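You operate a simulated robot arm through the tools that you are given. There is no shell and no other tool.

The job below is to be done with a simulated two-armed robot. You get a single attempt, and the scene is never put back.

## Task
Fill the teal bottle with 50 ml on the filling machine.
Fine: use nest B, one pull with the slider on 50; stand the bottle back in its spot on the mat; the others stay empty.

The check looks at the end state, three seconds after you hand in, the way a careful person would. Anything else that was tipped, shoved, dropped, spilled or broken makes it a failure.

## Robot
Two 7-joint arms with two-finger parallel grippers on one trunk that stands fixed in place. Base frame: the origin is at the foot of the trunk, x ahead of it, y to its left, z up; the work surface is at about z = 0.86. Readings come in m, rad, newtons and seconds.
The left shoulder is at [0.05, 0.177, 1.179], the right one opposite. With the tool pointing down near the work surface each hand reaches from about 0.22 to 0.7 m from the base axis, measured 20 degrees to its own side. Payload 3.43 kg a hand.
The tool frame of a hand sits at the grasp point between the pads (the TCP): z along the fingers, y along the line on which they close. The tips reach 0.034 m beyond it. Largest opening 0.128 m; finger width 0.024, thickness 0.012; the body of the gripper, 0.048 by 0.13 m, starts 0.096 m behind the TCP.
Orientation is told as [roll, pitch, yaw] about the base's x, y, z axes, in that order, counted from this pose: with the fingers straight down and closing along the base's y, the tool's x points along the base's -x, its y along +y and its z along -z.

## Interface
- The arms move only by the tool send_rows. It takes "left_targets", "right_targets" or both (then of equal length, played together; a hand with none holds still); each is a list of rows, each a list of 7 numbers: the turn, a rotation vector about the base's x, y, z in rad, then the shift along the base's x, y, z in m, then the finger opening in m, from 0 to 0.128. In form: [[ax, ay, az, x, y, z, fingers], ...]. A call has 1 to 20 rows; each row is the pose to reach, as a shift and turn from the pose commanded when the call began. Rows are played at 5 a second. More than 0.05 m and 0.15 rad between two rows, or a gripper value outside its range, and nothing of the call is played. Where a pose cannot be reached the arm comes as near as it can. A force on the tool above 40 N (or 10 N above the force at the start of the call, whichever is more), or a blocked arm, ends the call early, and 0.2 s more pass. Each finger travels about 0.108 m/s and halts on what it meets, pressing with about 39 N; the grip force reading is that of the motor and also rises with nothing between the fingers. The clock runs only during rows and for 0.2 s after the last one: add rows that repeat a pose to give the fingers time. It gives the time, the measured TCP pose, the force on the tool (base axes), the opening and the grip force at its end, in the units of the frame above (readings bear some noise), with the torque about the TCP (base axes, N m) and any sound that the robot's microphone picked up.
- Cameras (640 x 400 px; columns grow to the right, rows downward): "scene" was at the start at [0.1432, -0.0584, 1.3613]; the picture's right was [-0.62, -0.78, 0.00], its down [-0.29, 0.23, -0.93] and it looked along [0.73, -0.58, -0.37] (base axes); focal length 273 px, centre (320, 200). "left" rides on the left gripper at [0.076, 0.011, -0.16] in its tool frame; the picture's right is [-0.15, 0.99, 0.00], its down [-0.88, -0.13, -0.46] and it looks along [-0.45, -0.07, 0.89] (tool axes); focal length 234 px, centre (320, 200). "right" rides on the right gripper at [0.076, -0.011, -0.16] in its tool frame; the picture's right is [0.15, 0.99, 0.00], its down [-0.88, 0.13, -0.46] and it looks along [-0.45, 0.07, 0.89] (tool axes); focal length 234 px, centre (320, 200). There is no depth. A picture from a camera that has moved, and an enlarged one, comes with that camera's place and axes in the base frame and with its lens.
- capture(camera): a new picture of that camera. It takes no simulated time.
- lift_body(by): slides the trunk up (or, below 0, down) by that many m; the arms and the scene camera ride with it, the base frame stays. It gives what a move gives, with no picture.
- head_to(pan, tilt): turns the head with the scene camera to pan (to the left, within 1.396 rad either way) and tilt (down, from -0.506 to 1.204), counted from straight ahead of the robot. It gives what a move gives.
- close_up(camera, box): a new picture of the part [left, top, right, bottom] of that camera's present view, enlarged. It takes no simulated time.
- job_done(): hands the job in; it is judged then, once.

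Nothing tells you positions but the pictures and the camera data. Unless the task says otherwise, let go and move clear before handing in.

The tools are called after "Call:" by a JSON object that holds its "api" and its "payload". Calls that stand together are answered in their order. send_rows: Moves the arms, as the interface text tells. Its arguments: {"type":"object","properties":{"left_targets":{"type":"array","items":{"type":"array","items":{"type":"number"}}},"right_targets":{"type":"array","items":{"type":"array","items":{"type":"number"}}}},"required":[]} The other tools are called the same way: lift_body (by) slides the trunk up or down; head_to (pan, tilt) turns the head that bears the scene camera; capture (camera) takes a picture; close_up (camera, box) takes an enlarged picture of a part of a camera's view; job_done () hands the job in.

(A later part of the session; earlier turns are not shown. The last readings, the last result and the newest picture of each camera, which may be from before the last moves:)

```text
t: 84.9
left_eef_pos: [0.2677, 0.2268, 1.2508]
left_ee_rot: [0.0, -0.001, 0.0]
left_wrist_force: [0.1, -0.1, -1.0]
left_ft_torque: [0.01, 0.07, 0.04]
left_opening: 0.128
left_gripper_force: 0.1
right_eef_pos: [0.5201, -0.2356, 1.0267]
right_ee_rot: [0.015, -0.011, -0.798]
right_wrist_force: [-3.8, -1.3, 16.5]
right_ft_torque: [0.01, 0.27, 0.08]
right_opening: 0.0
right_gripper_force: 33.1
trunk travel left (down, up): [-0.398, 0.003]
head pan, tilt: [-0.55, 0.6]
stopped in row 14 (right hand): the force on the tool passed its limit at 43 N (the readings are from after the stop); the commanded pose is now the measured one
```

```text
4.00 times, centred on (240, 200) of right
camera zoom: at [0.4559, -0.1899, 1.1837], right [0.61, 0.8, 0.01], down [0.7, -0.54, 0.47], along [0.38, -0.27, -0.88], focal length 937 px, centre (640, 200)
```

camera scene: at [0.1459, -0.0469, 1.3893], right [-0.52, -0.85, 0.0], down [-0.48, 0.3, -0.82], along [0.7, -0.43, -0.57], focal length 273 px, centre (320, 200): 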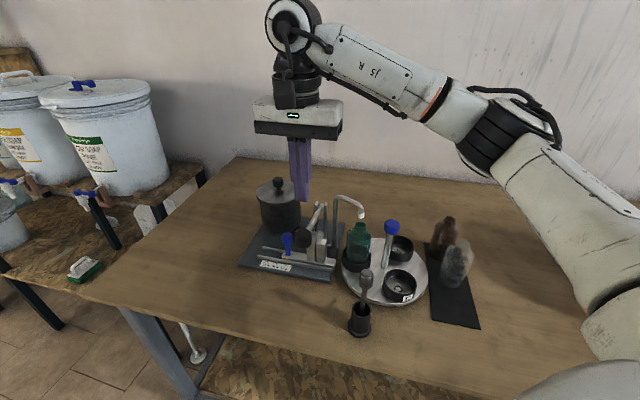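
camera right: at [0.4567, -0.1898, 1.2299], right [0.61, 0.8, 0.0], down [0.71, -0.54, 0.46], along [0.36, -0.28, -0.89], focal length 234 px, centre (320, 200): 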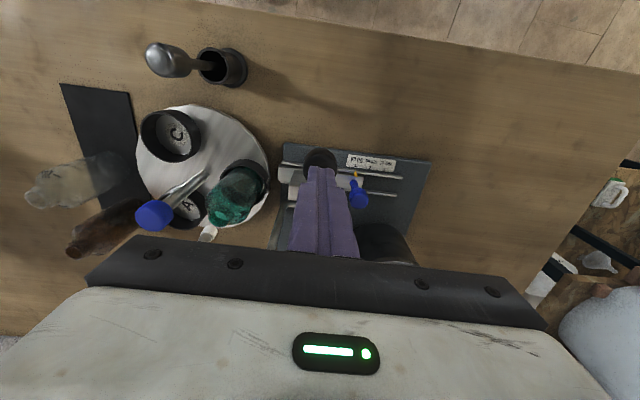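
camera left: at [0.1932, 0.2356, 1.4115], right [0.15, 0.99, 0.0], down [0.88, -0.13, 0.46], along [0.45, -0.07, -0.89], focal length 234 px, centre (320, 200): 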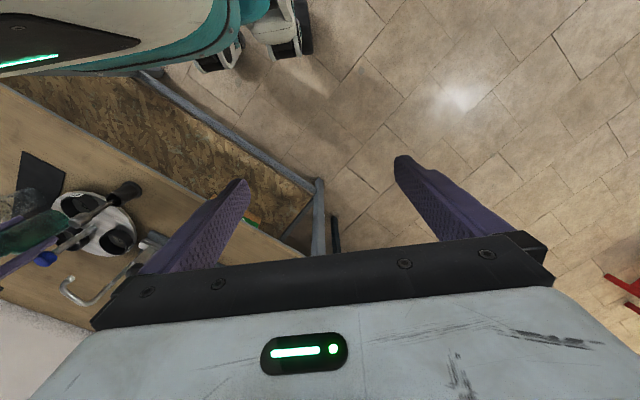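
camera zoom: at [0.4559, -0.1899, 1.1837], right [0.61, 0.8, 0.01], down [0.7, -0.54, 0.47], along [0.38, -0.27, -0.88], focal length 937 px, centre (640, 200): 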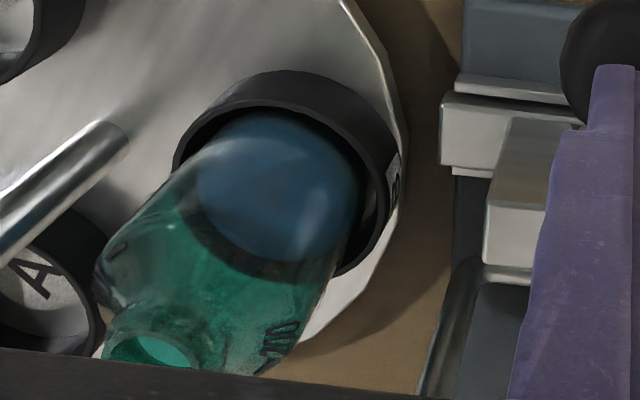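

Call:
{"api": "close_up", "payload": {"camera": "scene", "box": [300, 205, 336, 235]}}

Call:
{"api": "close_up", "payload": {"camera": "scene", "box": [300, 220, 345, 262]}}

```text
13.33 times, centred on (318, 220) of scene
camera zoom: at [0.145, -0.0463, 1.3894], right [-0.52, -0.85, 0.0], down [-0.48, 0.29, -0.83], along [0.7, -0.43, -0.56], focal length 3639 px, centre (347, -67)
```

zoom: 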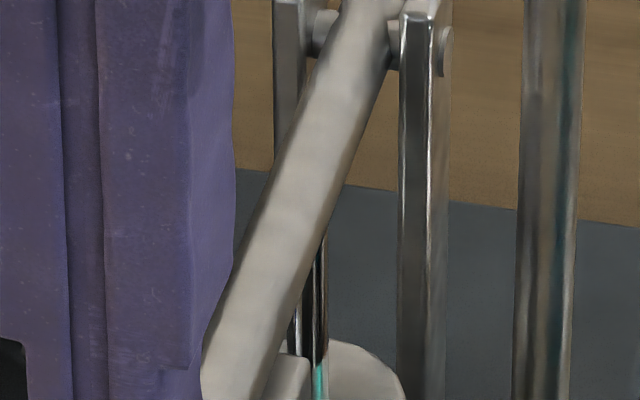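

```text
9.52 times, centred on (322, 241) of scene
camera zoom: at [0.145, -0.0463, 1.3894], right [-0.52, -0.85, 0.0], down [-0.48, 0.29, -0.83], along [0.7, -0.43, -0.56], focal length 2600 px, centre (296, -190)
```

zoom: 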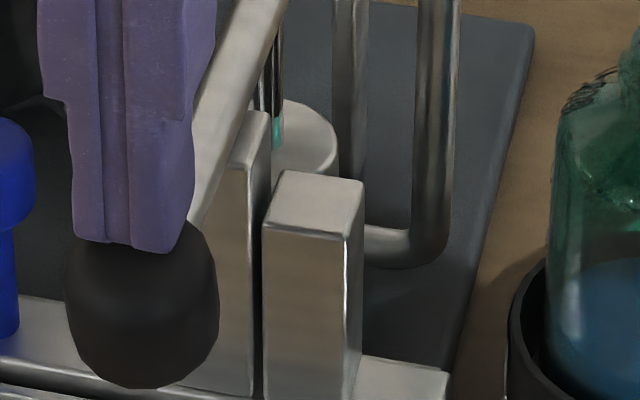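

The bar seems to rest on the tall pillar. While still in the same stroke I'll press a few millimetres more to confirm it really is at the stop.

Call:
{"api": "send_rows", "payload": {"right_targets": [[0, 0, 0, 0, 0, -0.002, 0.0], [0, 0, 0, 0, 0, -0.004, 0.0], [0, 0, 0, 0, 0, -0.005, 0.0]]}}

Call:
{"api": "close_up", "payload": {"camera": "scene", "box": [300, 220, 345, 262]}}

```text
t: 85.6
left_eef_pos: [0.2664, 0.2265, 1.2509]
left_ee_rot: [0.0, -0.001, -0.001]
left_wrist_force: [-0.6, -0.7, -0.7]
left_ft_torque: [0.0, 0.02, -0.03]
left_opening: 0.1281
left_gripper_force: 0.1
right_eef_pos: [0.52, -0.235, 1.027]
right_ee_rot: [0.022, -0.016, -0.798]
right_wrist_force: [-6.9, -0.8, 14.5]
right_ft_torque: [0.03, 0.32, 0.05]
right_opening: 0.0
right_gripper_force: 32.8
trunk travel left (down, up): [-0.398, 0.003]
head pan, tilt: [-0.55, 0.6]
stopped in row 3 (right hand): the force on the tool passed its limit at 41 N (the readings are from after the stop); the commanded pose is now the measured one
```

```text
9.52 times, centred on (322, 241) of scene
camera zoom: at [0.144, -0.0466, 1.3892], right [-0.52, -0.85, 0.0], down [-0.48, 0.3, -0.83], along [0.7, -0.43, -0.56], focal length 2600 px, centre (296, -190)
```

zoom: 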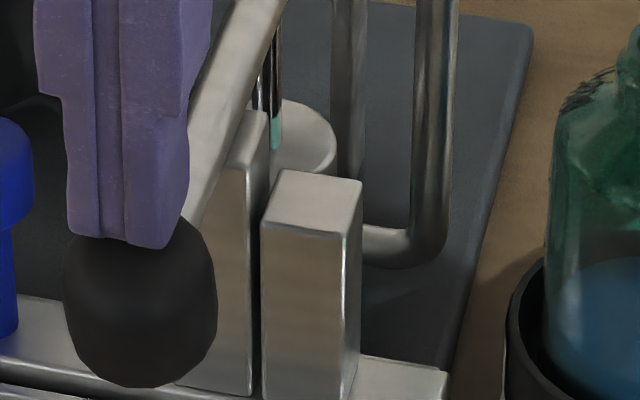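

Force rose with no movement, so the lever is hard on the stop and the stroke is complete. I'll lift slowly and see whether the lever returns by itself.

Call:
{"api": "send_rows", "payload": {"right_targets": [[0, 0, 0, 0, 0, 0.004, 0.0], [0, 0, 0, 0, 0, 0.008, 0.0], [0, 0, 0, 0, 0, 0.012, 0.0], [0, 0, 0, 0, 0, 0.016, 0.0], [0, 0, 0, 0, 0, 0.02, 0.0], [0, 0, 0, 0, 0, 0.025, 0.0], [0, 0, 0, 0, 0, 0.03, 0.0], [0, 0, 0, 0, 0, 0.036, 0.0], [0, 0, 0, 0, 0, 0.042, 0.0], [0, 0, 0, 0, 0, 0.05, 0.0], [0, 0, 0, 0, 0, 0.06, 0.0], [0, 0, 0, 0, 0, 0.075, 0.0], [0, 0, 0, 0, 0, 0.09, 0.0], [0, 0, 0, 0, 0, 0.105, 0.0]]}}

Call:
{"api": "close_up", "payload": {"camera": "scene", "box": [240, 150, 400, 280]}}

Call:
{"api": "capture", "payload": {"camera": "right"}}

```text
t: 88.6
left_eef_pos: [0.269, 0.226, 1.2514]
left_ee_rot: [0.001, 0.001, -0.001]
left_wrist_force: [0.3, 0.2, -0.5]
left_ft_torque: [0.01, -0.02, -0.01]
left_opening: 0.128
left_gripper_force: 0.0
right_eef_pos: [0.5223, -0.2357, 1.1289]
right_ee_rot: [0.019, -0.015, -0.8]
right_wrist_force: [0.2, -0.2, -0.5]
right_ft_torque: [-0.01, 0.0, -0.01]
right_opening: 0.0
right_gripper_force: 33.9
trunk travel left (down, up): [-0.398, 0.003]
head pan, tilt: [-0.55, 0.6]
```

```text
3.08 times, centred on (320, 215) of scene
camera zoom: at [0.1458, -0.0466, 1.3893], right [-0.52, -0.85, 0.0], down [-0.48, 0.29, -0.83], along [0.7, -0.43, -0.56], focal length 840 px, centre (320, 154)
```

zoom: 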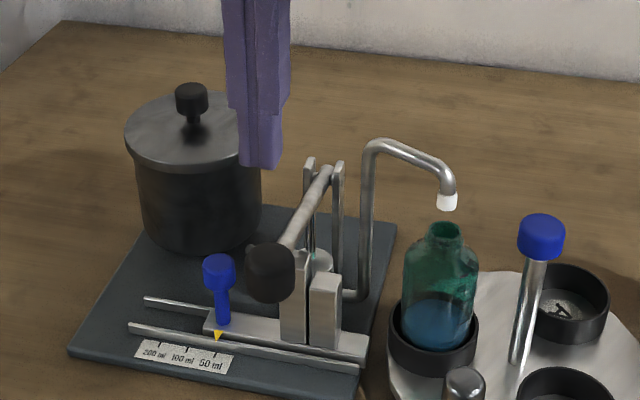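

```text
taken
camera right: at [0.4574, -0.1909, 1.2859], right [0.61, 0.79, 0.02], down [0.7, -0.54, 0.47], along [0.38, -0.27, -0.88], focal length 234 px, centre (320, 200)
```

right: 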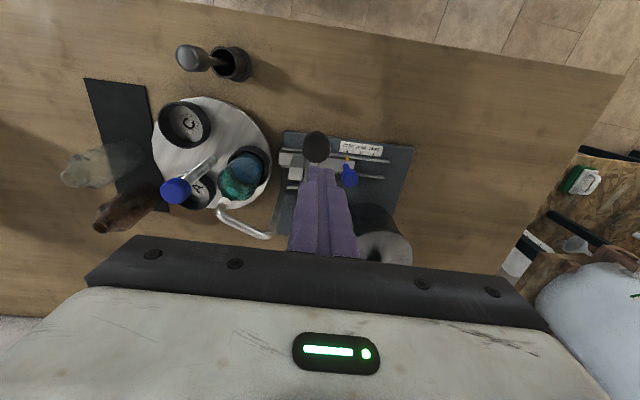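

The lever has sprung back up and the liquid is in the bottle. I'll check the level and look for spills.

Call:
{"api": "close_up", "payload": {"camera": "scene", "box": [330, 200, 390, 260]}}

Call:
{"api": "close_up", "payload": {"camera": "right", "box": [150, 90, 290, 230]}}

```text
6.67 times, centred on (360, 230) of scene
camera zoom: at [0.1458, -0.0466, 1.3893], right [-0.52, -0.85, 0.0], down [-0.48, 0.29, -0.83], along [0.7, -0.43, -0.56], focal length 1820 px, centre (53, 0)
```

zoom: 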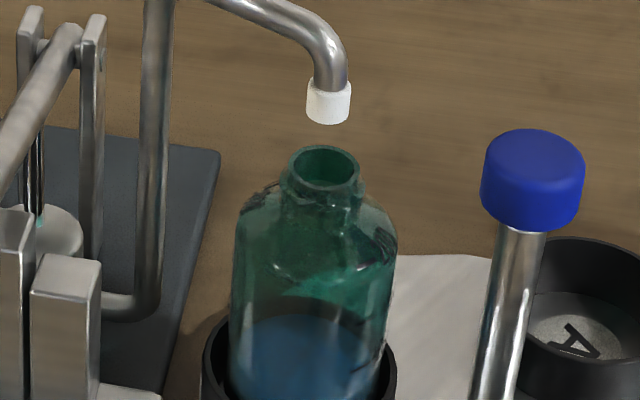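

```text
2.86 times, centred on (220, 160) of right
camera zoom: at [0.4574, -0.1909, 1.2859], right [0.61, 0.79, 0.02], down [0.7, -0.54, 0.47], along [0.38, -0.27, -0.88], focal length 669 px, centre (606, 314)
```

zoom: 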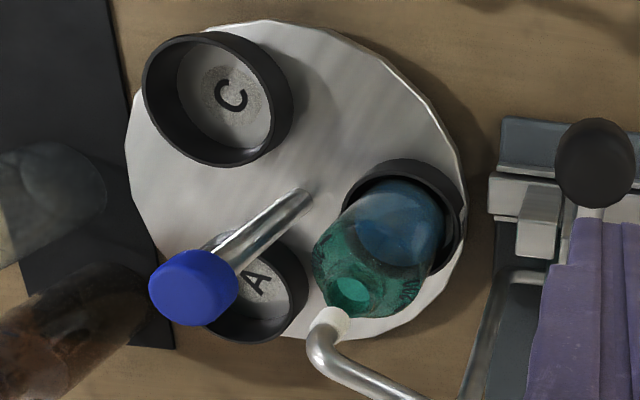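

No spill is visible and the level sits near the 50 mark. Now I'll turn the table back so B returns to its loading spot. First I'll level the hand (it picked up a 1.4° tilt from the press) and raise it, then move over the cap.

Call:
{"api": "send_rows", "payload": {"right_targets": [[-0.0025, 0.0241, 0, 0, 0, 0.01, 0.0], [-0.0025, 0.0241, 0, 0, 0, 0.025, 0.02], [-0.0025, 0.0241, 0, 0, 0, 0.025, 0.04]]}}

Call:
{"api": "send_rows", "payload": {"right_targets": [[0, 0, -0.12, -0.007, -0.018, 0, 0.05], [0, 0, -0.24, -0.014, -0.036, 0, 0.05], [0, 0, -0.36, -0.021, -0.054, 0, 0.05], [0, 0, -0.48, -0.028, -0.072, 0, 0.05], [0, 0, -0.6, -0.035, -0.09, 0, 0.05], [0, 0, -0.72, -0.042, -0.108, 0, 0.05], [0, 0, -0.84, -0.049, -0.127, 0, 0.05], [0, 0, -0.96, -0.056, -0.145, 0, 0.05], [0, 0, -1.08, -0.063, -0.163, 0, 0.05], [0, 0, -1.2, -0.07, -0.181, 0, 0.05], [0, 0, -1.2, -0.07, -0.181, 0, 0.05]]}}

Call:
{"api": "close_up", "payload": {"camera": "right", "box": [240, 40, 440, 200]}}

```text
t: 89.4
left_eef_pos: [0.2695, 0.2268, 1.2508]
left_ee_rot: [0.0, 0.0, -0.001]
left_wrist_force: [0.1, 0.0, 0.7]
left_ft_torque: [0.03, -0.02, 0.03]
left_opening: 0.128
left_gripper_force: 0.3
right_eef_pos: [0.5224, -0.2361, 1.1533]
right_ee_rot: [0.0, 0.003, -0.8]
right_wrist_force: [-0.4, -0.3, -0.3]
right_ft_torque: [0.0, 0.01, 0.03]
right_opening: 0.0398
right_gripper_force: 0.1
trunk travel left (down, up): [-0.398, 0.003]
head pan, tilt: [-0.55, 0.6]
```

```text
t: 91.8
left_eef_pos: [0.268, 0.2255, 1.2504]
left_ee_rot: [0.001, 0.0, -0.002]
left_wrist_force: [-0.1, 0.6, -0.2]
left_ft_torque: [0.0, 0.01, -0.01]
left_opening: 0.128
left_gripper_force: 0.0
right_eef_pos: [0.4529, -0.4157, 1.1521]
right_ee_rot: [0.0, -0.001, -2.002]
right_wrist_force: [-0.5, -0.1, 0.0]
right_ft_torque: [-0.01, 0.0, -0.02]
right_opening: 0.05
right_gripper_force: 0.1
trunk travel left (down, up): [-0.398, 0.003]
head pan, tilt: [-0.55, 0.6]
```

```text
2.50 times, centred on (340, 120) of right
camera zoom: at [0.4733, -0.3444, 1.3116], right [0.96, -0.28, 0.0], down [-0.25, -0.85, 0.46], along [-0.13, -0.44, -0.89], focal length 585 px, centre (270, 400)
```

zoom: 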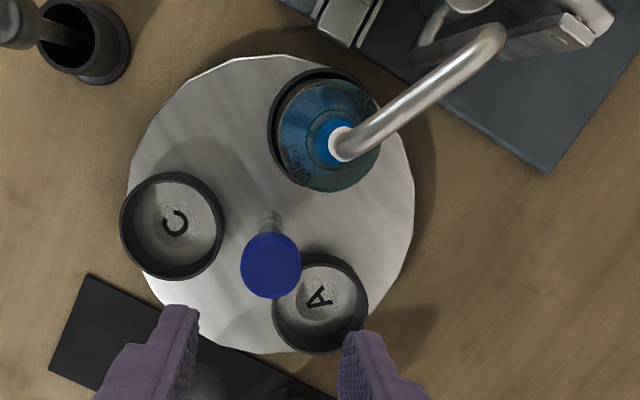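

Aligned with the previous grip position to within a millimetre. Descending and gripping the cap again.

Call:
{"api": "send_rows", "payload": {"right_targets": [[0, 0, 0, 0.0003, -0.0002, -0.03, 0.05], [0, 0, 0, 0.0003, -0.0002, -0.06, 0.05], [0, 0, 0, 0.0003, -0.0002, -0.085, 0.05], [0, 0, 0, 0.0003, -0.0002, -0.11, 0.05], [0, 0, 0, 0.0003, -0.0002, -0.13, 0.05], [0, 0, 0, 0.0003, -0.0002, -0.147, 0.05], [0, 0, 0, 0.0003, -0.0002, -0.147, 0.05], [0, 0, 0, 0.0003, -0.0002, -0.147, 0.042], [0, 0, 0, 0.0003, -0.0002, -0.147, 0.036], [0, 0, 0, 0.0003, -0.0002, -0.147, 0.03], [0, 0, 0, 0.0003, -0.0002, -0.147, 0.02], [0, 0, 0, 0.0003, -0.0002, -0.147, 0.02]]}}

```text
t: 94.4
left_eef_pos: [0.2701, 0.2262, 1.2503]
left_ee_rot: [0.0, 0.0, -0.001]
left_wrist_force: [0.6, -0.7, -0.1]
left_ft_torque: [-0.02, -0.01, -0.03]
left_opening: 0.128
left_gripper_force: 0.0
right_eef_pos: [0.4535, -0.417, 1.0061]
right_ee_rot: [-0.001, -0.001, -1.999]
right_wrist_force: [3.1, -2.6, 0.4]
right_ft_torque: [0.01, 0.25, -0.05]
right_opening: 0.0315
right_gripper_force: 45.0
trunk travel left (down, up): [-0.398, 0.003]
head pan, tilt: [-0.55, 0.6]
```

Call:
{"api": "send_rows", "payload": {"right_targets": [[0, 0, 0.04, 0.0004, -0.0003, 0, 0.02], [0, 0, 0.12, 0.0004, -0.0003, 0, 0.02], [0, 0, 0.22, 0.0004, -0.0003, 0, 0.02], [0, 0, 0.32, 0.0004, -0.0003, 0, 0.02], [0, 0, 0.42, 0.0004, -0.0003, 0, 0.02], [0, 0, 0.52, 0.0004, -0.0003, 0, 0.02], [0, 0, 0.58, 0.0004, -0.0003, 0, 0.02], [0, 0, 0.6, 0.0004, -0.0003, 0, 0.02]]}}

Call:
{"api": "capture", "payload": {"camera": "right"}}

```text
t: 96.2
left_eef_pos: [0.2683, 0.2246, 1.2499]
left_ee_rot: [0.0, -0.002, -0.001]
left_wrist_force: [0.3, 0.3, 0.1]
left_ft_torque: [0.0, -0.02, 0.02]
left_opening: 0.1281
left_gripper_force: 0.0
right_eef_pos: [0.4524, -0.4166, 1.0049]
right_ee_rot: [-0.001, 0.001, -1.399]
right_wrist_force: [-4.5, 5.5, -8.8]
right_ft_torque: [-0.49, -0.55, -0.05]
right_opening: 0.0316
right_gripper_force: 45.3
trunk travel left (down, up): [-0.398, 0.003]
head pan, tilt: [-0.55, 0.6]
```

```text
taken
camera right: at [0.4286, -0.3453, 1.1645], right [0.95, 0.31, 0.0], down [0.28, -0.85, 0.45], along [0.14, -0.43, -0.89], focal length 234 px, centre (320, 200)
```

right: 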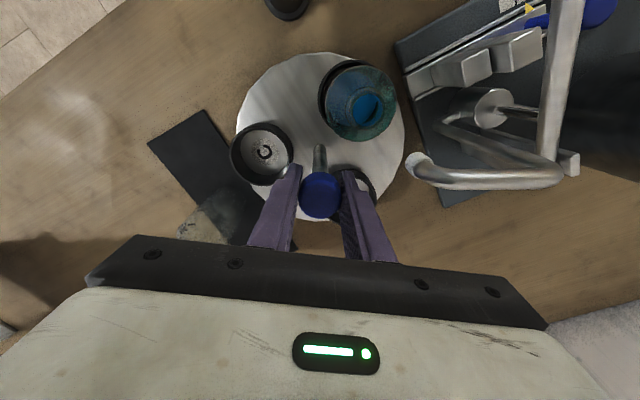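

Call:
{"api": "send_rows", "payload": {"right_targets": [[0, 0, 0.06, -0.0006, 0.0008, -0.001, 0.02], [0, 0, 0.16, -0.0006, 0.0008, -0.001, 0.02], [0, 0, 0.26, -0.0006, 0.0008, -0.001, 0.02], [0, 0, 0.36, -0.0006, 0.0008, -0.001, 0.02], [0, 0, 0.46, -0.0006, 0.0008, -0.001, 0.02], [0, 0, 0.56, -0.0006, 0.0008, -0.001, 0.02], [0, 0, 0.6, -0.0006, 0.0008, -0.001, 0.02]]}}

```text
t: 97.8
left_eef_pos: [0.2688, 0.2253, 1.2513]
left_ee_rot: [-0.001, 0.001, 0.001]
left_wrist_force: [-0.1, -0.6, -0.3]
left_ft_torque: [0.0, -0.03, -0.03]
left_opening: 0.1278
left_gripper_force: 0.1
right_eef_pos: [0.4529, -0.4173, 1.0069]
right_ee_rot: [0.0, -0.003, -0.799]
right_wrist_force: [0.6, -6.3, 6.8]
right_ft_torque: [0.76, 0.46, 0.0]
right_opening: 0.0317
right_gripper_force: 44.7
trunk travel left (down, up): [-0.398, 0.003]
head pan, tilt: [-0.55, 0.6]
```

Call:
{"api": "send_rows", "payload": {"right_targets": [[0, 0, 0.06, 0, -0.0009, 0.0005, 0.02], [0, 0, 0.16, 0, -0.0009, 0.0005, 0.02], [0, 0, 0.26, 0, -0.0009, 0.0005, 0.02], [0, 0, 0.36, 0, -0.0009, 0.0005, 0.02], [0, 0, 0.46, 0, -0.0009, 0.0005, 0.02], [0, 0, 0.5, 0, -0.0009, 0.0005, 0.02]]}}

Call:
{"api": "capture", "payload": {"camera": "scene"}}

```text
t: 99.2
left_eef_pos: [0.2682, 0.2247, 1.2505]
left_ee_rot: [0.0, 0.0, 0.002]
left_wrist_force: [0.2, -0.3, -0.4]
left_ft_torque: [0.01, -0.03, 0.02]
left_opening: 0.1283
left_gripper_force: 0.0
right_eef_pos: [0.4526, -0.4161, 1.0046]
right_ee_rot: [0.001, 0.0, -0.298]
right_wrist_force: [-0.9, -1.4, -0.8]
right_ft_torque: [-0.38, -0.71, 0.01]
right_opening: 0.0314
right_gripper_force: 45.7
trunk travel left (down, up): [-0.398, 0.003]
head pan, tilt: [-0.55, 0.6]
```

```text
taken
camera scene: at [0.1457, -0.0468, 1.3893], right [-0.52, -0.85, 0.0], down [-0.48, 0.3, -0.83], along [0.7, -0.43, -0.56], focal length 273 px, centre (320, 200)
```

scene: 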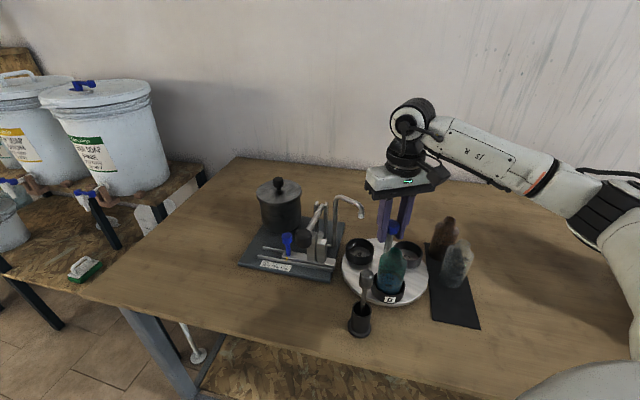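

Call:
{"api": "send_rows", "payload": {"right_targets": [[0, 0, 0.06, -0.0001, -0.0002, 0, 0.02], [0, 0, 0.15, -0.0001, -0.0002, 0, 0.02], [0, 0, 0.25, -0.0001, -0.0002, 0, 0.02], [0, 0, 0.35, -0.0001, -0.0002, 0, 0.02], [0, 0, 0.42, -0.0001, -0.0002, 0, 0.02], [0, 0, 0.437, -0.0001, -0.0002, 0, 0.02], [0, 0, 0.437, -0.0001, -0.0002, 0, 0.02]]}}

Call:
{"api": "head_to", "payload": {"pan": -0.9, "tilt": 0.65}}

Call:
{"api": "close_up", "payload": {"camera": "scene", "box": [240, 130, 400, 290]}}

Call:
{"api": "capture", "payload": {"camera": "right"}}

```text
t: 100.8
left_eef_pos: [0.2682, 0.2254, 1.2497]
left_ee_rot: [0.0, -0.001, 0.0]
left_wrist_force: [-0.5, -0.5, 0.4]
left_ft_torque: [-0.01, 0.01, -0.01]
left_opening: 0.1279
left_gripper_force: 0.1
right_eef_pos: [0.4525, -0.4163, 1.007]
right_ee_rot: [-0.001, 0.003, 0.139]
right_wrist_force: [-0.4, 1.1, 0.2]
right_ft_torque: [0.13, 0.07, -0.07]
right_opening: 0.0312
right_gripper_force: 44.9
trunk travel left (down, up): [-0.398, 0.003]
head pan, tilt: [-0.55, 0.6]
```

```text
t: 101.7
left_eef_pos: [0.2681, 0.2251, 1.2497]
left_ee_rot: [0.001, 0.0, 0.001]
left_wrist_force: [0.1, -0.3, 0.2]
left_ft_torque: [-0.03, -0.02, 0.02]
left_opening: 0.128
left_gripper_force: 0.2
right_eef_pos: [0.4517, -0.4189, 1.0065]
right_ee_rot: [0.001, 0.002, 0.138]
right_wrist_force: [0.0, 0.5, -1.1]
right_ft_torque: [0.04, 0.05, -0.15]
right_opening: 0.0312
right_gripper_force: 44.7
trunk travel left (down, up): [-0.398, 0.003]
head pan, tilt: [-0.901, 0.649]
```

```text
2.50 times, centred on (320, 210) of scene
camera zoom: at [0.1246, -0.0686, 1.3851], right [-0.78, -0.62, 0.0], down [-0.38, 0.47, -0.8], along [0.5, -0.62, -0.6], focal length 682 px, centre (320, 175)
```

zoom: 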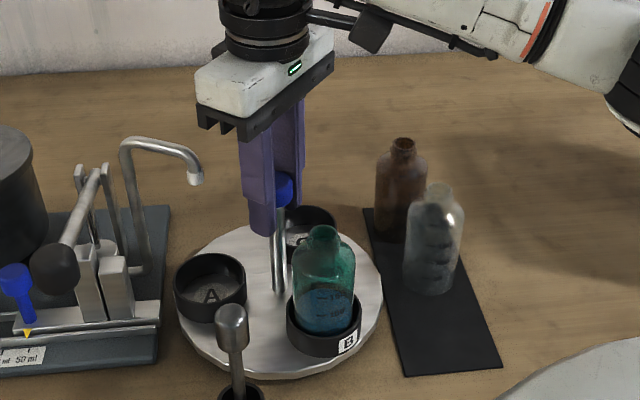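

```text
taken
camera right: at [0.3785, -0.4399, 1.1645], right [-0.28, 0.96, 0.0], down [0.85, 0.25, 0.45], along [0.44, 0.13, -0.89], focal length 234 px, centre (320, 200)
```

right: 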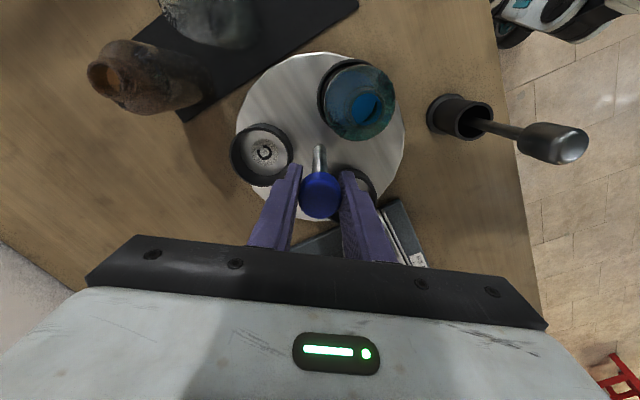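

Nest B came back about 3° past its original spot, so I'll nudge it back while still gripping, then release and lift off.

Call:
{"api": "send_rows", "payload": {"right_targets": [[0, 0, -0.02, 0, 0, 0, 0.02], [0, 0, -0.04, 0, 0, 0, 0.02], [0, 0, -0.05, 0, 0, 0, 0.02], [0, 0, -0.05, 0, 0, 0, 0.02], [0, 0, -0.05, 0, 0, 0, 0.035], [0, 0, -0.05, 0, 0, 0, 0.045], [0, 0, -0.05, 0, 0, 0, 0.05], [0, 0, -0.05, 0, 0, 0.01, 0.05], [0, 0, -0.05, 0, 0, 0.03, 0.05], [0, 0, -0.05, 0, 0, 0.055, 0.05], [0, 0, -0.05, 0, 0, 0.085, 0.05], [0, 0, -0.05, 0, 0, 0.115, 0.06], [0, 0, -0.05, 0, 0, 0.14, 0.07]]}}

Call:
{"api": "close_up", "payload": {"camera": "scene", "box": [240, 130, 400, 290]}}

```text
t: 104.5
left_eef_pos: [0.2696, 0.2252, 1.2492]
left_ee_rot: [0.001, 0.0, -0.001]
left_wrist_force: [-0.4, 0.1, -0.3]
left_ft_torque: [0.0, 0.0, -0.03]
left_opening: 0.128
left_gripper_force: 0.0
right_eef_pos: [0.4528, -0.4166, 1.1466]
right_ee_rot: [-0.002, 0.003, 0.088]
right_wrist_force: [-0.1, 0.4, 0.2]
right_ft_torque: [-0.01, 0.02, -0.02]
right_opening: 0.0701
right_gripper_force: 0.1
trunk travel left (down, up): [-0.398, 0.003]
head pan, tilt: [-0.901, 0.649]
```

```text
2.50 times, centred on (320, 210) of scene
camera zoom: at [0.1243, -0.0683, 1.3851], right [-0.78, -0.62, 0.0], down [-0.38, 0.47, -0.8], along [0.49, -0.62, -0.6], focal length 682 px, centre (320, 175)
```

zoom: 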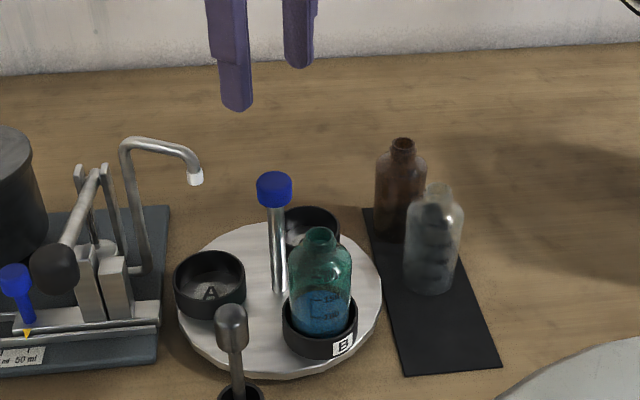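

Nest B is back at its original place. Moving above the bottle with the same yaw used when picking it up.

Call:
{"api": "send_rows", "payload": {"right_targets": [[0, 0, -0.137, -0.0085, 0.0022, 0, 0.075], [0, 0, -0.275, -0.017, 0.0044, 0, 0.08], [0, 0, -0.412, -0.0255, 0.0066, 0, 0.08], [0, 0, -0.549, -0.034, 0.0088, 0, 0.08], [0, 0, -0.686, -0.0425, 0.011, 0, 0.08], [0, 0, -0.824, -0.051, 0.0132, 0, 0.08], [0, 0, -0.961, -0.0595, 0.0154, 0, 0.08], [0, 0, -1.098, -0.067, 0.0172, 0, 0.08], [0, 0, -1.098, -0.067, 0.0172, 0, 0.08]]}}

Call:
{"api": "close_up", "payload": {"camera": "right", "box": [230, 60, 430, 240]}}

Call:
{"api": "close_up", "payload": {"camera": "scene", "box": [295, 205, 345, 275]}}

```text
t: 106.5
left_eef_pos: [0.2687, 0.2248, 1.2507]
left_ee_rot: [0.0, 0.0, -0.002]
left_wrist_force: [-0.9, 0.5, 0.4]
left_ft_torque: [-0.01, -0.01, 0.0]
left_opening: 0.128
left_gripper_force: 0.0
right_eef_pos: [0.3843, -0.3996, 1.1454]
right_ee_rot: [-0.001, 0.0, -1.012]
right_wrist_force: [-0.1, 0.0, 0.2]
right_ft_torque: [0.0, 0.01, 0.03]
right_opening: 0.0801
right_gripper_force: 0.0
trunk travel left (down, up): [-0.398, 0.003]
head pan, tilt: [-0.901, 0.649]
```

```text
2.22 times, centred on (330, 150) of right
camera zoom: at [0.3353, -0.3428, 1.3044], right [0.76, 0.65, 0.0], down [0.58, -0.68, 0.46], along [0.29, -0.35, -0.89], focal length 520 px, centre (298, 311)
```

zoom: 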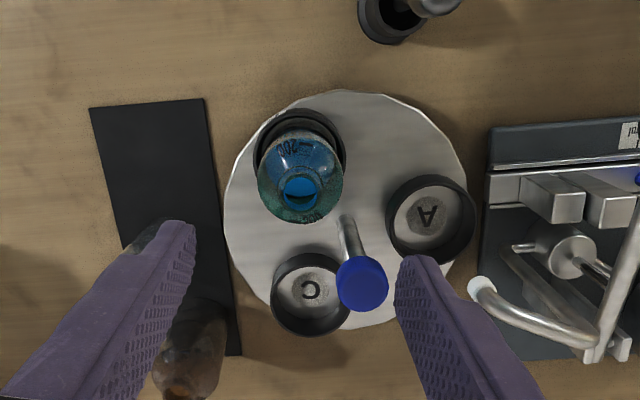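

```text
5.71 times, centred on (320, 240) of scene
camera zoom: at [0.1246, -0.0686, 1.385], right [-0.78, -0.62, 0.0], down [-0.38, 0.47, -0.8], along [0.49, -0.62, -0.6], focal length 1560 px, centre (320, -29)
```

zoom: 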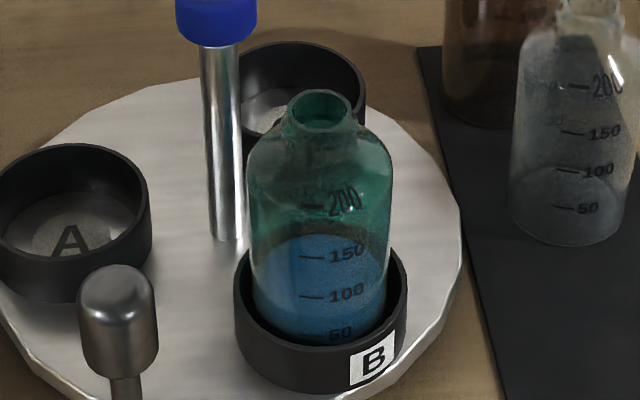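

The liquid surface lines up with the 50 mark on the bottle, and the hand is centred over it. Descending to grip it.

Call:
{"api": "send_rows", "payload": {"right_targets": [[0, 0, 0, 0.0002, 0.0005, -0.03, 0.075], [0, 0, 0, 0.0002, 0.0005, -0.06, 0.075], [0, 0, 0, 0.0002, 0.0005, -0.09, 0.075], [0, 0, 0, 0.0002, 0.0005, -0.115, 0.075], [0, 0, 0, 0.0002, 0.0005, -0.14, 0.075], [0, 0, 0, 0.0002, 0.0005, -0.16, 0.075], [0, 0, 0, 0.0002, 0.0005, -0.175, 0.075], [0, 0, 0, 0.0002, 0.0005, -0.185, 0.075], [0, 0, 0, 0.0002, 0.0005, -0.19, 0.075], [0, 0, 0, 0.0002, 0.0005, -0.19, 0.075]]}}

Call:
{"api": "close_up", "payload": {"camera": "right", "box": [220, 80, 440, 240]}}

Call:
{"api": "close_up", "payload": {"camera": "scene", "box": [270, 160, 370, 280]}}

```text
t: 108.7
left_eef_pos: [0.2678, 0.2256, 1.25]
left_ee_rot: [0.0, 0.001, 0.002]
left_wrist_force: [0.3, 0.3, 0.1]
left_ft_torque: [-0.01, 0.03, 0.02]
left_opening: 0.128
left_gripper_force: 0.0
right_eef_pos: [0.3864, -0.399, 0.9562]
right_ee_rot: [0.001, 0.001, -1.011]
right_wrist_force: [-0.4, 0.1, 0.5]
right_ft_torque: [0.03, -0.04, 0.03]
right_opening: 0.075
right_gripper_force: 0.2
trunk travel left (down, up): [-0.398, 0.003]
head pan, tilt: [-0.901, 0.649]
```

```text
2.50 times, centred on (330, 160) of right
camera zoom: at [0.3357, -0.3428, 1.1142], right [0.76, 0.65, 0.0], down [0.58, -0.68, 0.46], along [0.3, -0.35, -0.89], focal length 585 px, centre (295, 300)
```

zoom: 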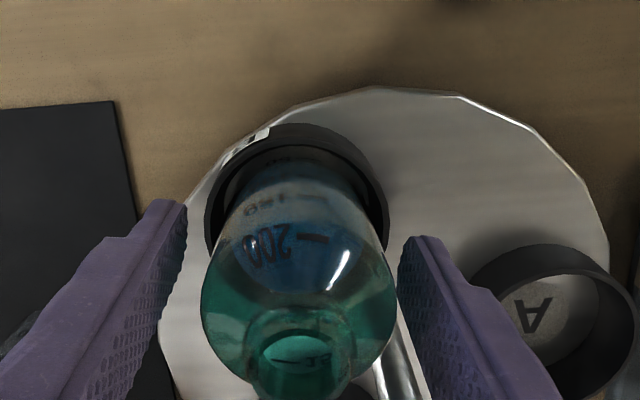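

```text
3.33 times, centred on (320, 220) of scene
camera zoom: at [0.1245, -0.0686, 1.3851], right [-0.78, -0.62, 0.0], down [-0.38, 0.47, -0.8], along [0.49, -0.62, -0.6], focal length 910 px, centre (320, 133)
```

zoom: 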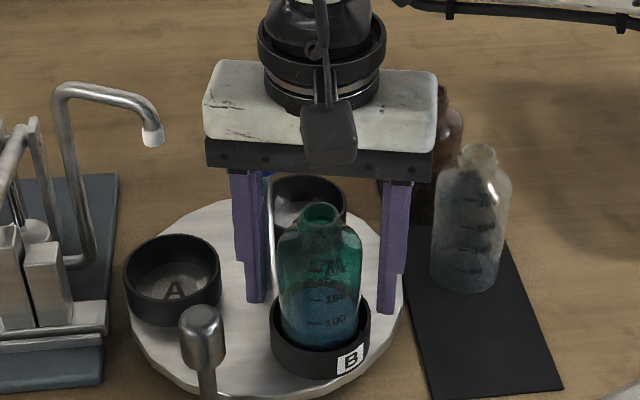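

A small correction (about 2 mm) makes the bottle sit in the grip just as it did at pick-up. Then I'll close.

Call:
{"api": "send_rows", "payload": {"right_targets": [[0, 0, 0, -0.0004, 0.0024, -0.001, 0.075], [0, 0, 0, -0.0004, 0.0024, -0.001, 0.068], [0, 0, 0, -0.0004, 0.0024, -0.001, 0.062], [0, 0, 0, -0.0004, 0.0024, -0.001, 0.057], [0, 0, 0, -0.0004, 0.0024, -0.001, 0.05], [0, 0, 0, -0.0004, 0.0024, -0.001, 0.05]]}}

Call:
{"api": "close_up", "payload": {"camera": "right", "box": [220, 80, 440, 240]}}

```text
t: 110.0
left_eef_pos: [0.2685, 0.2256, 1.2508]
left_ee_rot: [0.001, -0.002, 0.0]
left_wrist_force: [0.9, 0.5, -1.0]
left_ft_torque: [-0.04, 0.02, 0.01]
left_opening: 0.128
left_gripper_force: 0.1
right_eef_pos: [0.3857, -0.3964, 0.9545]
right_ee_rot: [0.001, -0.001, -1.011]
right_wrist_force: [0.1, -0.8, -0.5]
right_ft_torque: [-0.06, 0.01, 0.03]
right_opening: 0.0547
right_gripper_force: 39.0
trunk travel left (down, up): [-0.398, 0.003]
head pan, tilt: [-0.901, 0.649]
```

```text
2.50 times, centred on (330, 160) of right
camera zoom: at [0.3353, -0.3404, 1.1134], right [0.76, 0.65, 0.0], down [0.58, -0.68, 0.45], along [0.3, -0.35, -0.89], focal length 585 px, centre (295, 300)
```

zoom: 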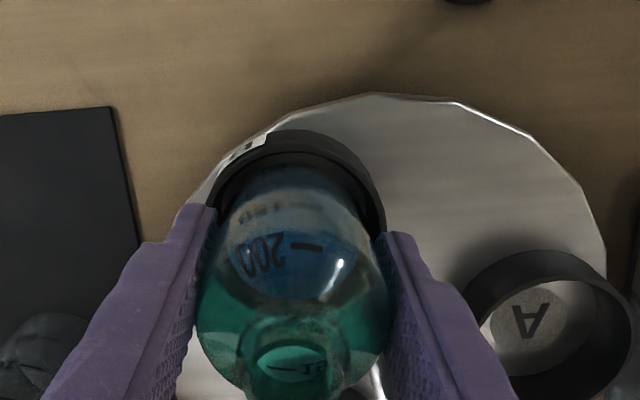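

The bottle is held exactly as before (mouth at the same pixel). Lifting it gently and carrying it back over its spot on the mat.

Call:
{"api": "send_rows", "payload": {"right_targets": [[0, 0, 0, 0, 0, 0.005, 0.05], [0, 0, 0, 0, 0, 0.014, 0.05], [0, 0, 0, 0, 0, 0.026, 0.05], [0, 0, 0, 0, 0, 0.04, 0.05], [0, 0, 0, 0, 0, 0.052, 0.05], [0, 0, 0, 0, 0, 0.058, 0.05], [0, 0, 0, -0.0032, -0.0029, 0.06, 0.05], [0, 0, 0, -0.0096, -0.0086, 0.06, 0.05], [0, 0, 0, -0.0176, -0.0157, 0.06, 0.05], [0, 0, 0, -0.0272, -0.0242, 0.06, 0.05], [0, 0, 0, -0.0368, -0.0328, 0.06, 0.05], [0, 0, 0, -0.0464, -0.0414, 0.06, 0.05], [0, 0, 0, -0.056, -0.0499, 0.06, 0.05], [0, 0, 0, -0.0647, -0.0578, 0.06, 0.05], [0, 0, 0, -0.0719, -0.0642, 0.06, 0.05], [0, 0, 0, -0.0767, -0.0685, 0.06, 0.05], [0, 0, 0, -0.0791, -0.0706, 0.06, 0.05], [0, 0, 0, -0.0799, -0.0713, 0.06, 0.05], [0, 0, 0, -0.0799, -0.0713, 0.06, 0.05]]}}

Call:
{"api": "close_up", "payload": {"camera": "scene", "box": [280, 130, 440, 290]}}

Call:
{"api": "capture", "payload": {"camera": "right"}}

```text
t: 114.0
left_eef_pos: [0.2682, 0.2261, 1.2501]
left_ee_rot: [0.001, -0.002, 0.0]
left_wrist_force: [-0.7, 0.0, 0.6]
left_ft_torque: [0.0, -0.01, 0.03]
left_opening: 0.128
left_gripper_force: 0.0
right_eef_pos: [0.306, -0.4693, 1.0157]
right_ee_rot: [0.0, 0.002, -1.01]
right_wrist_force: [0.0, 1.2, -0.5]
right_ft_torque: [0.0, 0.04, -0.01]
right_opening: 0.0547
right_gripper_force: 39.4
trunk travel left (down, up): [-0.398, 0.003]
head pan, tilt: [-0.901, 0.649]
```

```text
2.50 times, centred on (360, 210) of scene
camera zoom: at [0.1246, -0.0687, 1.385], right [-0.78, -0.62, 0.0], down [-0.38, 0.47, -0.8], along [0.49, -0.62, -0.6], focal length 682 px, centre (220, 175)
```

zoom: 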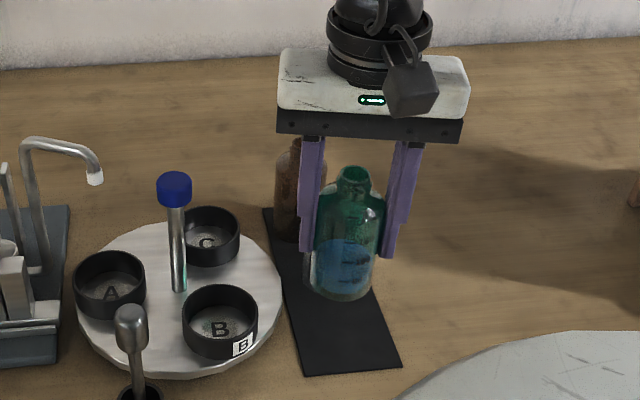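

```text
taken
camera right: at [0.2552, -0.4116, 1.1736], right [0.76, 0.65, 0.0], down [0.58, -0.68, 0.45], along [0.3, -0.35, -0.89], focal length 234 px, centre (320, 200)
```

right: 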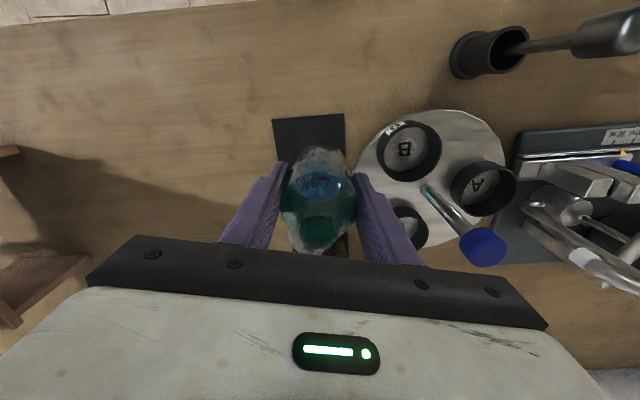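

The hand is back over the pick-up spot to within 0.2 mm. Lowering the bottle gently.

Call:
{"api": "send_rows", "payload": {"right_targets": [[0, 0, 0, 0.0002, -0.0001, -0.006, 0.05], [0, 0, 0, 0.0002, -0.0001, -0.016, 0.05], [0, 0, 0, 0.0002, -0.0001, -0.028, 0.05], [0, 0, 0, 0.0002, -0.0001, -0.04, 0.05], [0, 0, 0, 0.0002, -0.0001, -0.052, 0.05], [0, 0, 0, 0.0002, -0.0001, -0.062, 0.05], [0, 0, 0, 0.0002, -0.0001, -0.069, 0.05], [0, 0, 0, 0.0002, -0.0001, -0.074, 0.05], [0, 0, 0, 0.0002, -0.0001, -0.0765, 0.05]]}}

Call:
{"api": "send_rows", "payload": {"right_targets": [[0, 0, 0, 0, 0, -0.0015, 0.05], [0, 0, 0, 0, 0, -0.003, 0.05]]}}

```text
t: 116.0
left_eef_pos: [0.2686, 0.2255, 1.2508]
left_ee_rot: [0.001, 0.0, 0.001]
left_wrist_force: [0.0, 0.2, 0.4]
left_ft_torque: [-0.03, 0.0, 0.02]
left_opening: 0.1279
left_gripper_force: 0.0
right_eef_pos: [0.3057, -0.4686, 0.9384]
right_ee_rot: [0.001, 0.0, -1.011]
right_wrist_force: [0.8, -0.5, -0.7]
right_ft_torque: [0.02, 0.01, -0.02]
right_opening: 0.0542
right_gripper_force: 38.7
trunk travel left (down, up): [-0.398, 0.003]
head pan, tilt: [-0.901, 0.649]
```

```text
t: 116.7
left_eef_pos: [0.2686, 0.2258, 1.2492]
left_ee_rot: [0.001, 0.001, 0.0]
left_wrist_force: [0.4, 0.4, 0.3]
left_ft_torque: [0.01, -0.02, 0.03]
left_opening: 0.128
left_gripper_force: 0.1
right_eef_pos: [0.3049, -0.4695, 0.9367]
right_ee_rot: [0.0, -0.001, -1.01]
right_wrist_force: [-2.2, 0.5, 3.2]
right_ft_torque: [0.03, 0.11, -0.02]
right_opening: 0.0548
right_gripper_force: 38.7
trunk travel left (down, up): [-0.398, 0.003]
head pan, tilt: [-0.901, 0.649]
```

Light contact (3 N). I'll look before pressing the last bit and releasing.

Call:
{"api": "close_up", "payload": {"camera": "scene", "box": [300, 160, 420, 290]}}

Call:
{"api": "close_up", "payload": {"camera": "right", "box": [220, 80, 440, 240]}}

```text
3.08 times, centred on (360, 225) of scene
camera zoom: at [0.1241, -0.0683, 1.3852], right [-0.78, -0.62, 0.0], down [-0.38, 0.47, -0.8], along [0.49, -0.62, -0.6], focal length 840 px, centre (197, 123)
```

zoom: 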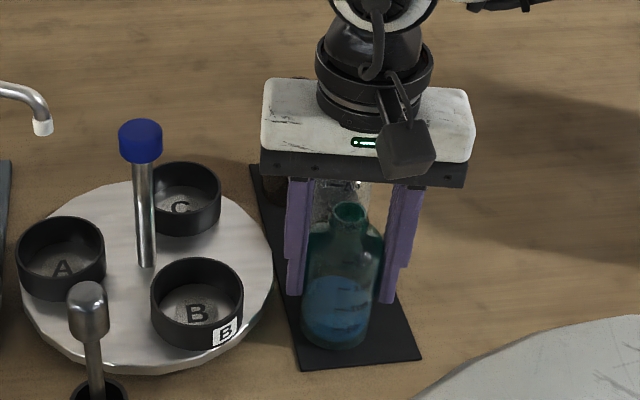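

```text
2.50 times, centred on (330, 160) of right
camera zoom: at [0.2553, -0.4115, 1.0944], right [0.76, 0.65, 0.0], down [0.58, -0.68, 0.46], along [0.3, -0.35, -0.89], focal length 585 px, centre (295, 300)
```

zoom: 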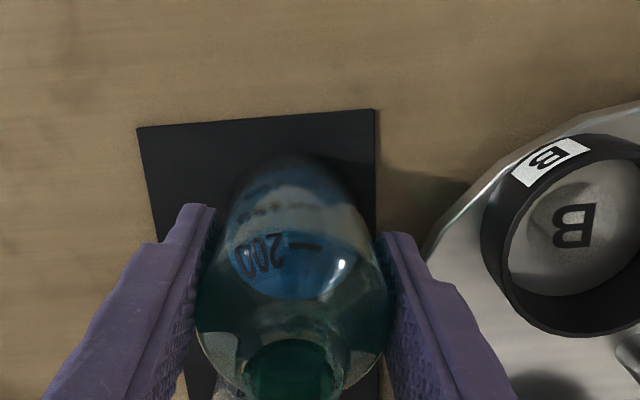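

The view matches the pick-up picture. Setting it down the last millimetre, releasing and lifting straight off.

Call:
{"api": "send_rows", "payload": {"right_targets": [[0, 0, 0, 0, 0, -0.001, 0.05], [0, 0, 0, 0, 0, -0.001, 0.056], [0, 0, 0, 0, 0, -0.001, 0.062], [0, 0, 0, 0, 0, -0.001, 0.07], [0, 0, 0, 0, 0, -0.001, 0.078], [0, 0, 0, 0, 0, -0.001, 0.082], [0, 0, 0, 0, 0, 0.008, 0.082], [0, 0, 0, 0, 0, 0.02, 0.082], [0, 0, 0, 0, 0, 0.04, 0.082], [0, 0, 0, 0, 0, 0.065, 0.082], [0, 0, 0, 0, 0, 0.095, 0.082], [0, 0, 0, 0, 0, 0.125, 0.082], [0, 0, 0, 0, 0, 0.155, 0.082], [0, 0, 0, 0, 0, 0.185, 0.082], [0, 0, 0, 0, 0, 0.21, 0.082]]}}

Call:
{"api": "close_up", "payload": {"camera": "scene", "box": [320, 170, 420, 290]}}

Call:
{"api": "close_up", "payload": {"camera": "right", "box": [270, 90, 380, 250]}}

Call:
{"api": "capture", "payload": {"camera": "scene"}}

```text
t: 119.8
left_eef_pos: [0.2689, 0.2256, 1.2504]
left_ee_rot: [0.0, -0.001, 0.0]
left_wrist_force: [0.6, -0.1, -0.4]
left_ft_torque: [0.01, -0.02, -0.05]
left_opening: 0.1278
left_gripper_force: 0.1
right_eef_pos: [0.3041, -0.4674, 1.1465]
right_ee_rot: [0.0, -0.001, -1.01]
right_wrist_force: [0.8, 0.8, 0.2]
right_ft_torque: [-0.03, -0.04, -0.03]
right_opening: 0.0821
right_gripper_force: 0.1
trunk travel left (down, up): [-0.398, 0.003]
head pan, tilt: [-0.901, 0.649]
```

```text
3.33 times, centred on (370, 230) of scene
camera zoom: at [0.1245, -0.0685, 1.385], right [-0.78, -0.62, 0.0], down [-0.38, 0.47, -0.8], along [0.49, -0.62, -0.6], focal length 910 px, centre (153, 100)
```

zoom: 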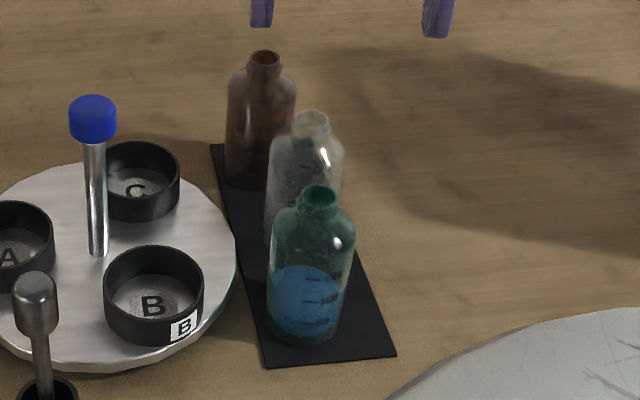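

```text
2.50 times, centred on (325, 170) of right
camera zoom: at [0.2549, -0.4109, 1.3051], right [0.76, 0.65, 0.0], down [0.58, -0.68, 0.46], along [0.3, -0.35, -0.89], focal length 585 px, centre (308, 275)
```

zoom: 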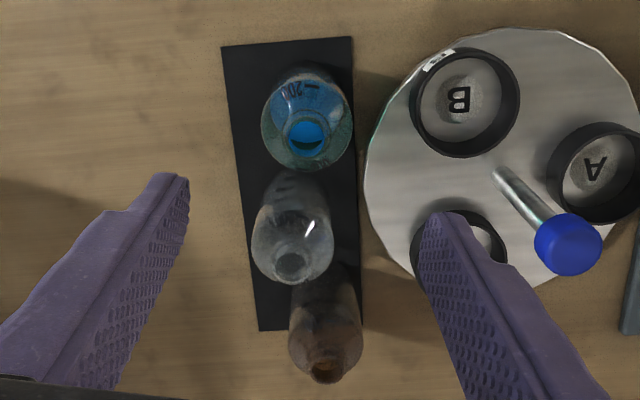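

```text
taken
camera scene: at [0.1245, -0.0685, 1.385], right [-0.78, -0.62, 0.0], down [-0.38, 0.47, -0.8], along [0.49, -0.62, -0.6], focal length 273 px, centre (320, 200)
```

scene: 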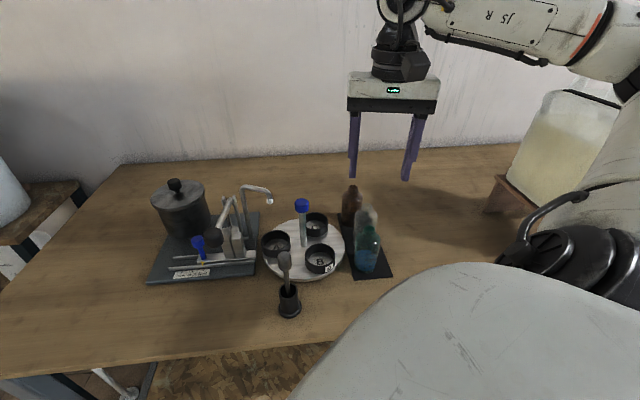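

The teal bottle stands in its original place (mouth within a pixel of the first picture). I'll check the fill level and the rest of the scene closely.

Call:
{"api": "close_up", "payload": {"camera": "scene", "box": [345, 215, 390, 280]}}

Call:
{"api": "close_up", "payload": {"camera": "scene", "box": [130, 160, 350, 320]}}

```text
6.15 times, centred on (368, 248) of scene
camera zoom: at [0.1245, -0.0685, 1.385], right [-0.78, -0.62, 0.0], down [-0.38, 0.47, -0.8], along [0.49, -0.62, -0.6], focal length 1680 px, centre (28, -92)
```

zoom: 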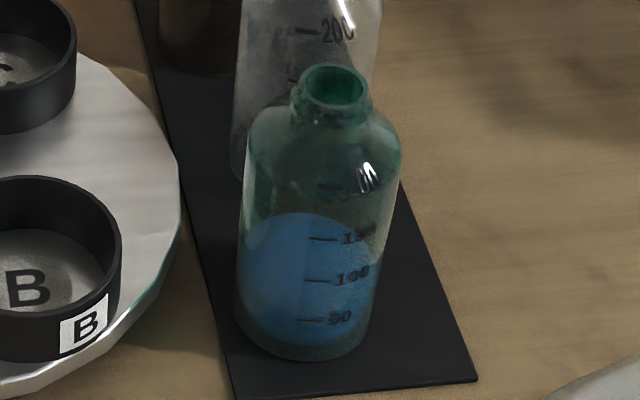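

```text
2.50 times, centred on (240, 240) of scene
camera zoom: at [0.1245, -0.0685, 1.385], right [-0.78, -0.62, 0.0], down [-0.38, 0.47, -0.8], along [0.49, -0.62, -0.6], focal length 682 px, centre (520, 100)
```

zoom: 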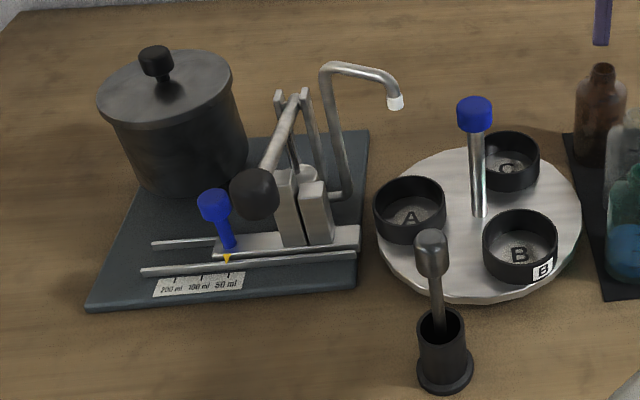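

Call:
{"api": "close_up", "payload": {"camera": "scene", "box": [358, 238, 380, 276]}}

Call:
{"api": "close_up", "payload": {"camera": "right", "box": [300, 110, 350, 165]}}

Call:
{"api": "close_up", "payload": {"camera": "scene", "box": [190, 225, 250, 275]}}

```text
10.53 times, centred on (369, 257) of scene
camera zoom: at [0.1245, -0.0685, 1.385], right [-0.78, -0.62, 0.0], down [-0.38, 0.47, -0.8], along [0.49, -0.62, -0.6], focal length 2873 px, centre (-196, -400)
```

zoom: 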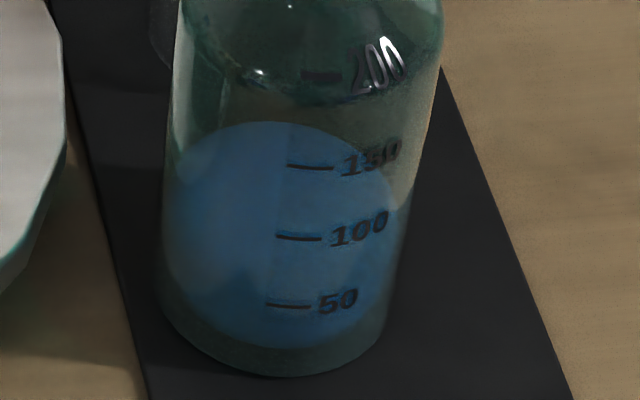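

```text
7.27 times, centred on (325, 138) of right
camera zoom: at [0.2549, -0.4109, 1.3051], right [0.76, 0.65, 0.0], down [0.58, -0.68, 0.46], along [0.3, -0.35, -0.89], focal length 1703 px, centre (284, 654)
```

zoom: 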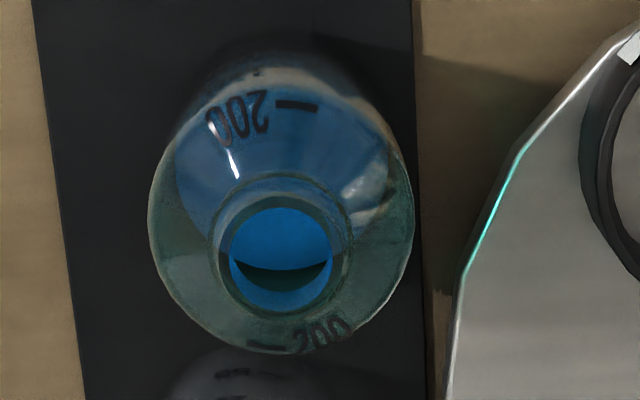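

```text
8.00 times, centred on (220, 250) of scene
camera zoom: at [0.1245, -0.0685, 1.385], right [-0.78, -0.62, 0.0], down [-0.38, 0.47, -0.8], along [0.49, -0.62, -0.6], focal length 2184 px, centre (1120, -200)
```

zoom: 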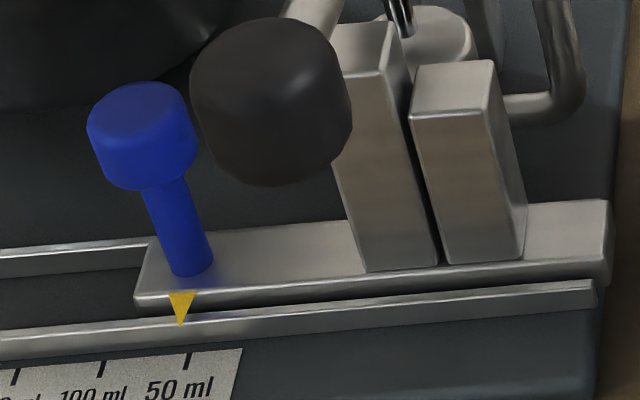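

Everything checks out: roughly 50 ml in the teal bottle on its spot, the pointer on 50, the lever up, and the other bottles empty and unmoved. I'll move the right hand well clear before handing in.

Call:
{"api": "send_rows", "payload": {"right_targets": [[0, 0, 0, 0, 0, 0.03, 0.082], [0, 0, 0, -0.01, 0.01, 0.06, 0.082], [0, 0, 0, -0.025, 0.03, 0.09, 0.082], [0, 0, 0, -0.04, 0.05, 0.11, 0.082], [0, 0, 0, -0.055, 0.07, 0.12, 0.082], [0, 0, 0, -0.055, 0.07, 0.12, 0.082]]}}

Call:
{"api": "capture", "payload": {"camera": "scene"}}

```text
t: 121.2
left_eef_pos: [0.2697, 0.2261, 1.2516]
left_ee_rot: [0.001, -0.001, -0.001]
left_wrist_force: [-0.5, 0.6, 0.0]
left_ft_torque: [-0.03, 0.01, 0.01]
left_opening: 0.1278
left_gripper_force: 0.0
right_eef_pos: [0.2498, -0.3989, 1.2661]
right_ee_rot: [0.001, 0.002, -1.01]
right_wrist_force: [-0.6, 0.1, -0.2]
right_ft_torque: [0.02, 0.02, 0.03]
right_opening: 0.0819
right_gripper_force: 0.1
trunk travel left (down, up): [-0.398, 0.003]
head pan, tilt: [-0.901, 0.649]
```

```text
taken
camera scene: at [0.1247, -0.0689, 1.385], right [-0.78, -0.62, 0.0], down [-0.38, 0.47, -0.8], along [0.49, -0.62, -0.6], focal length 273 px, centre (320, 200)
```

scene: 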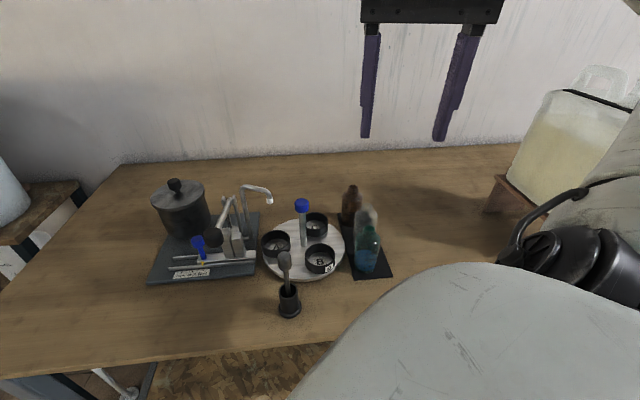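

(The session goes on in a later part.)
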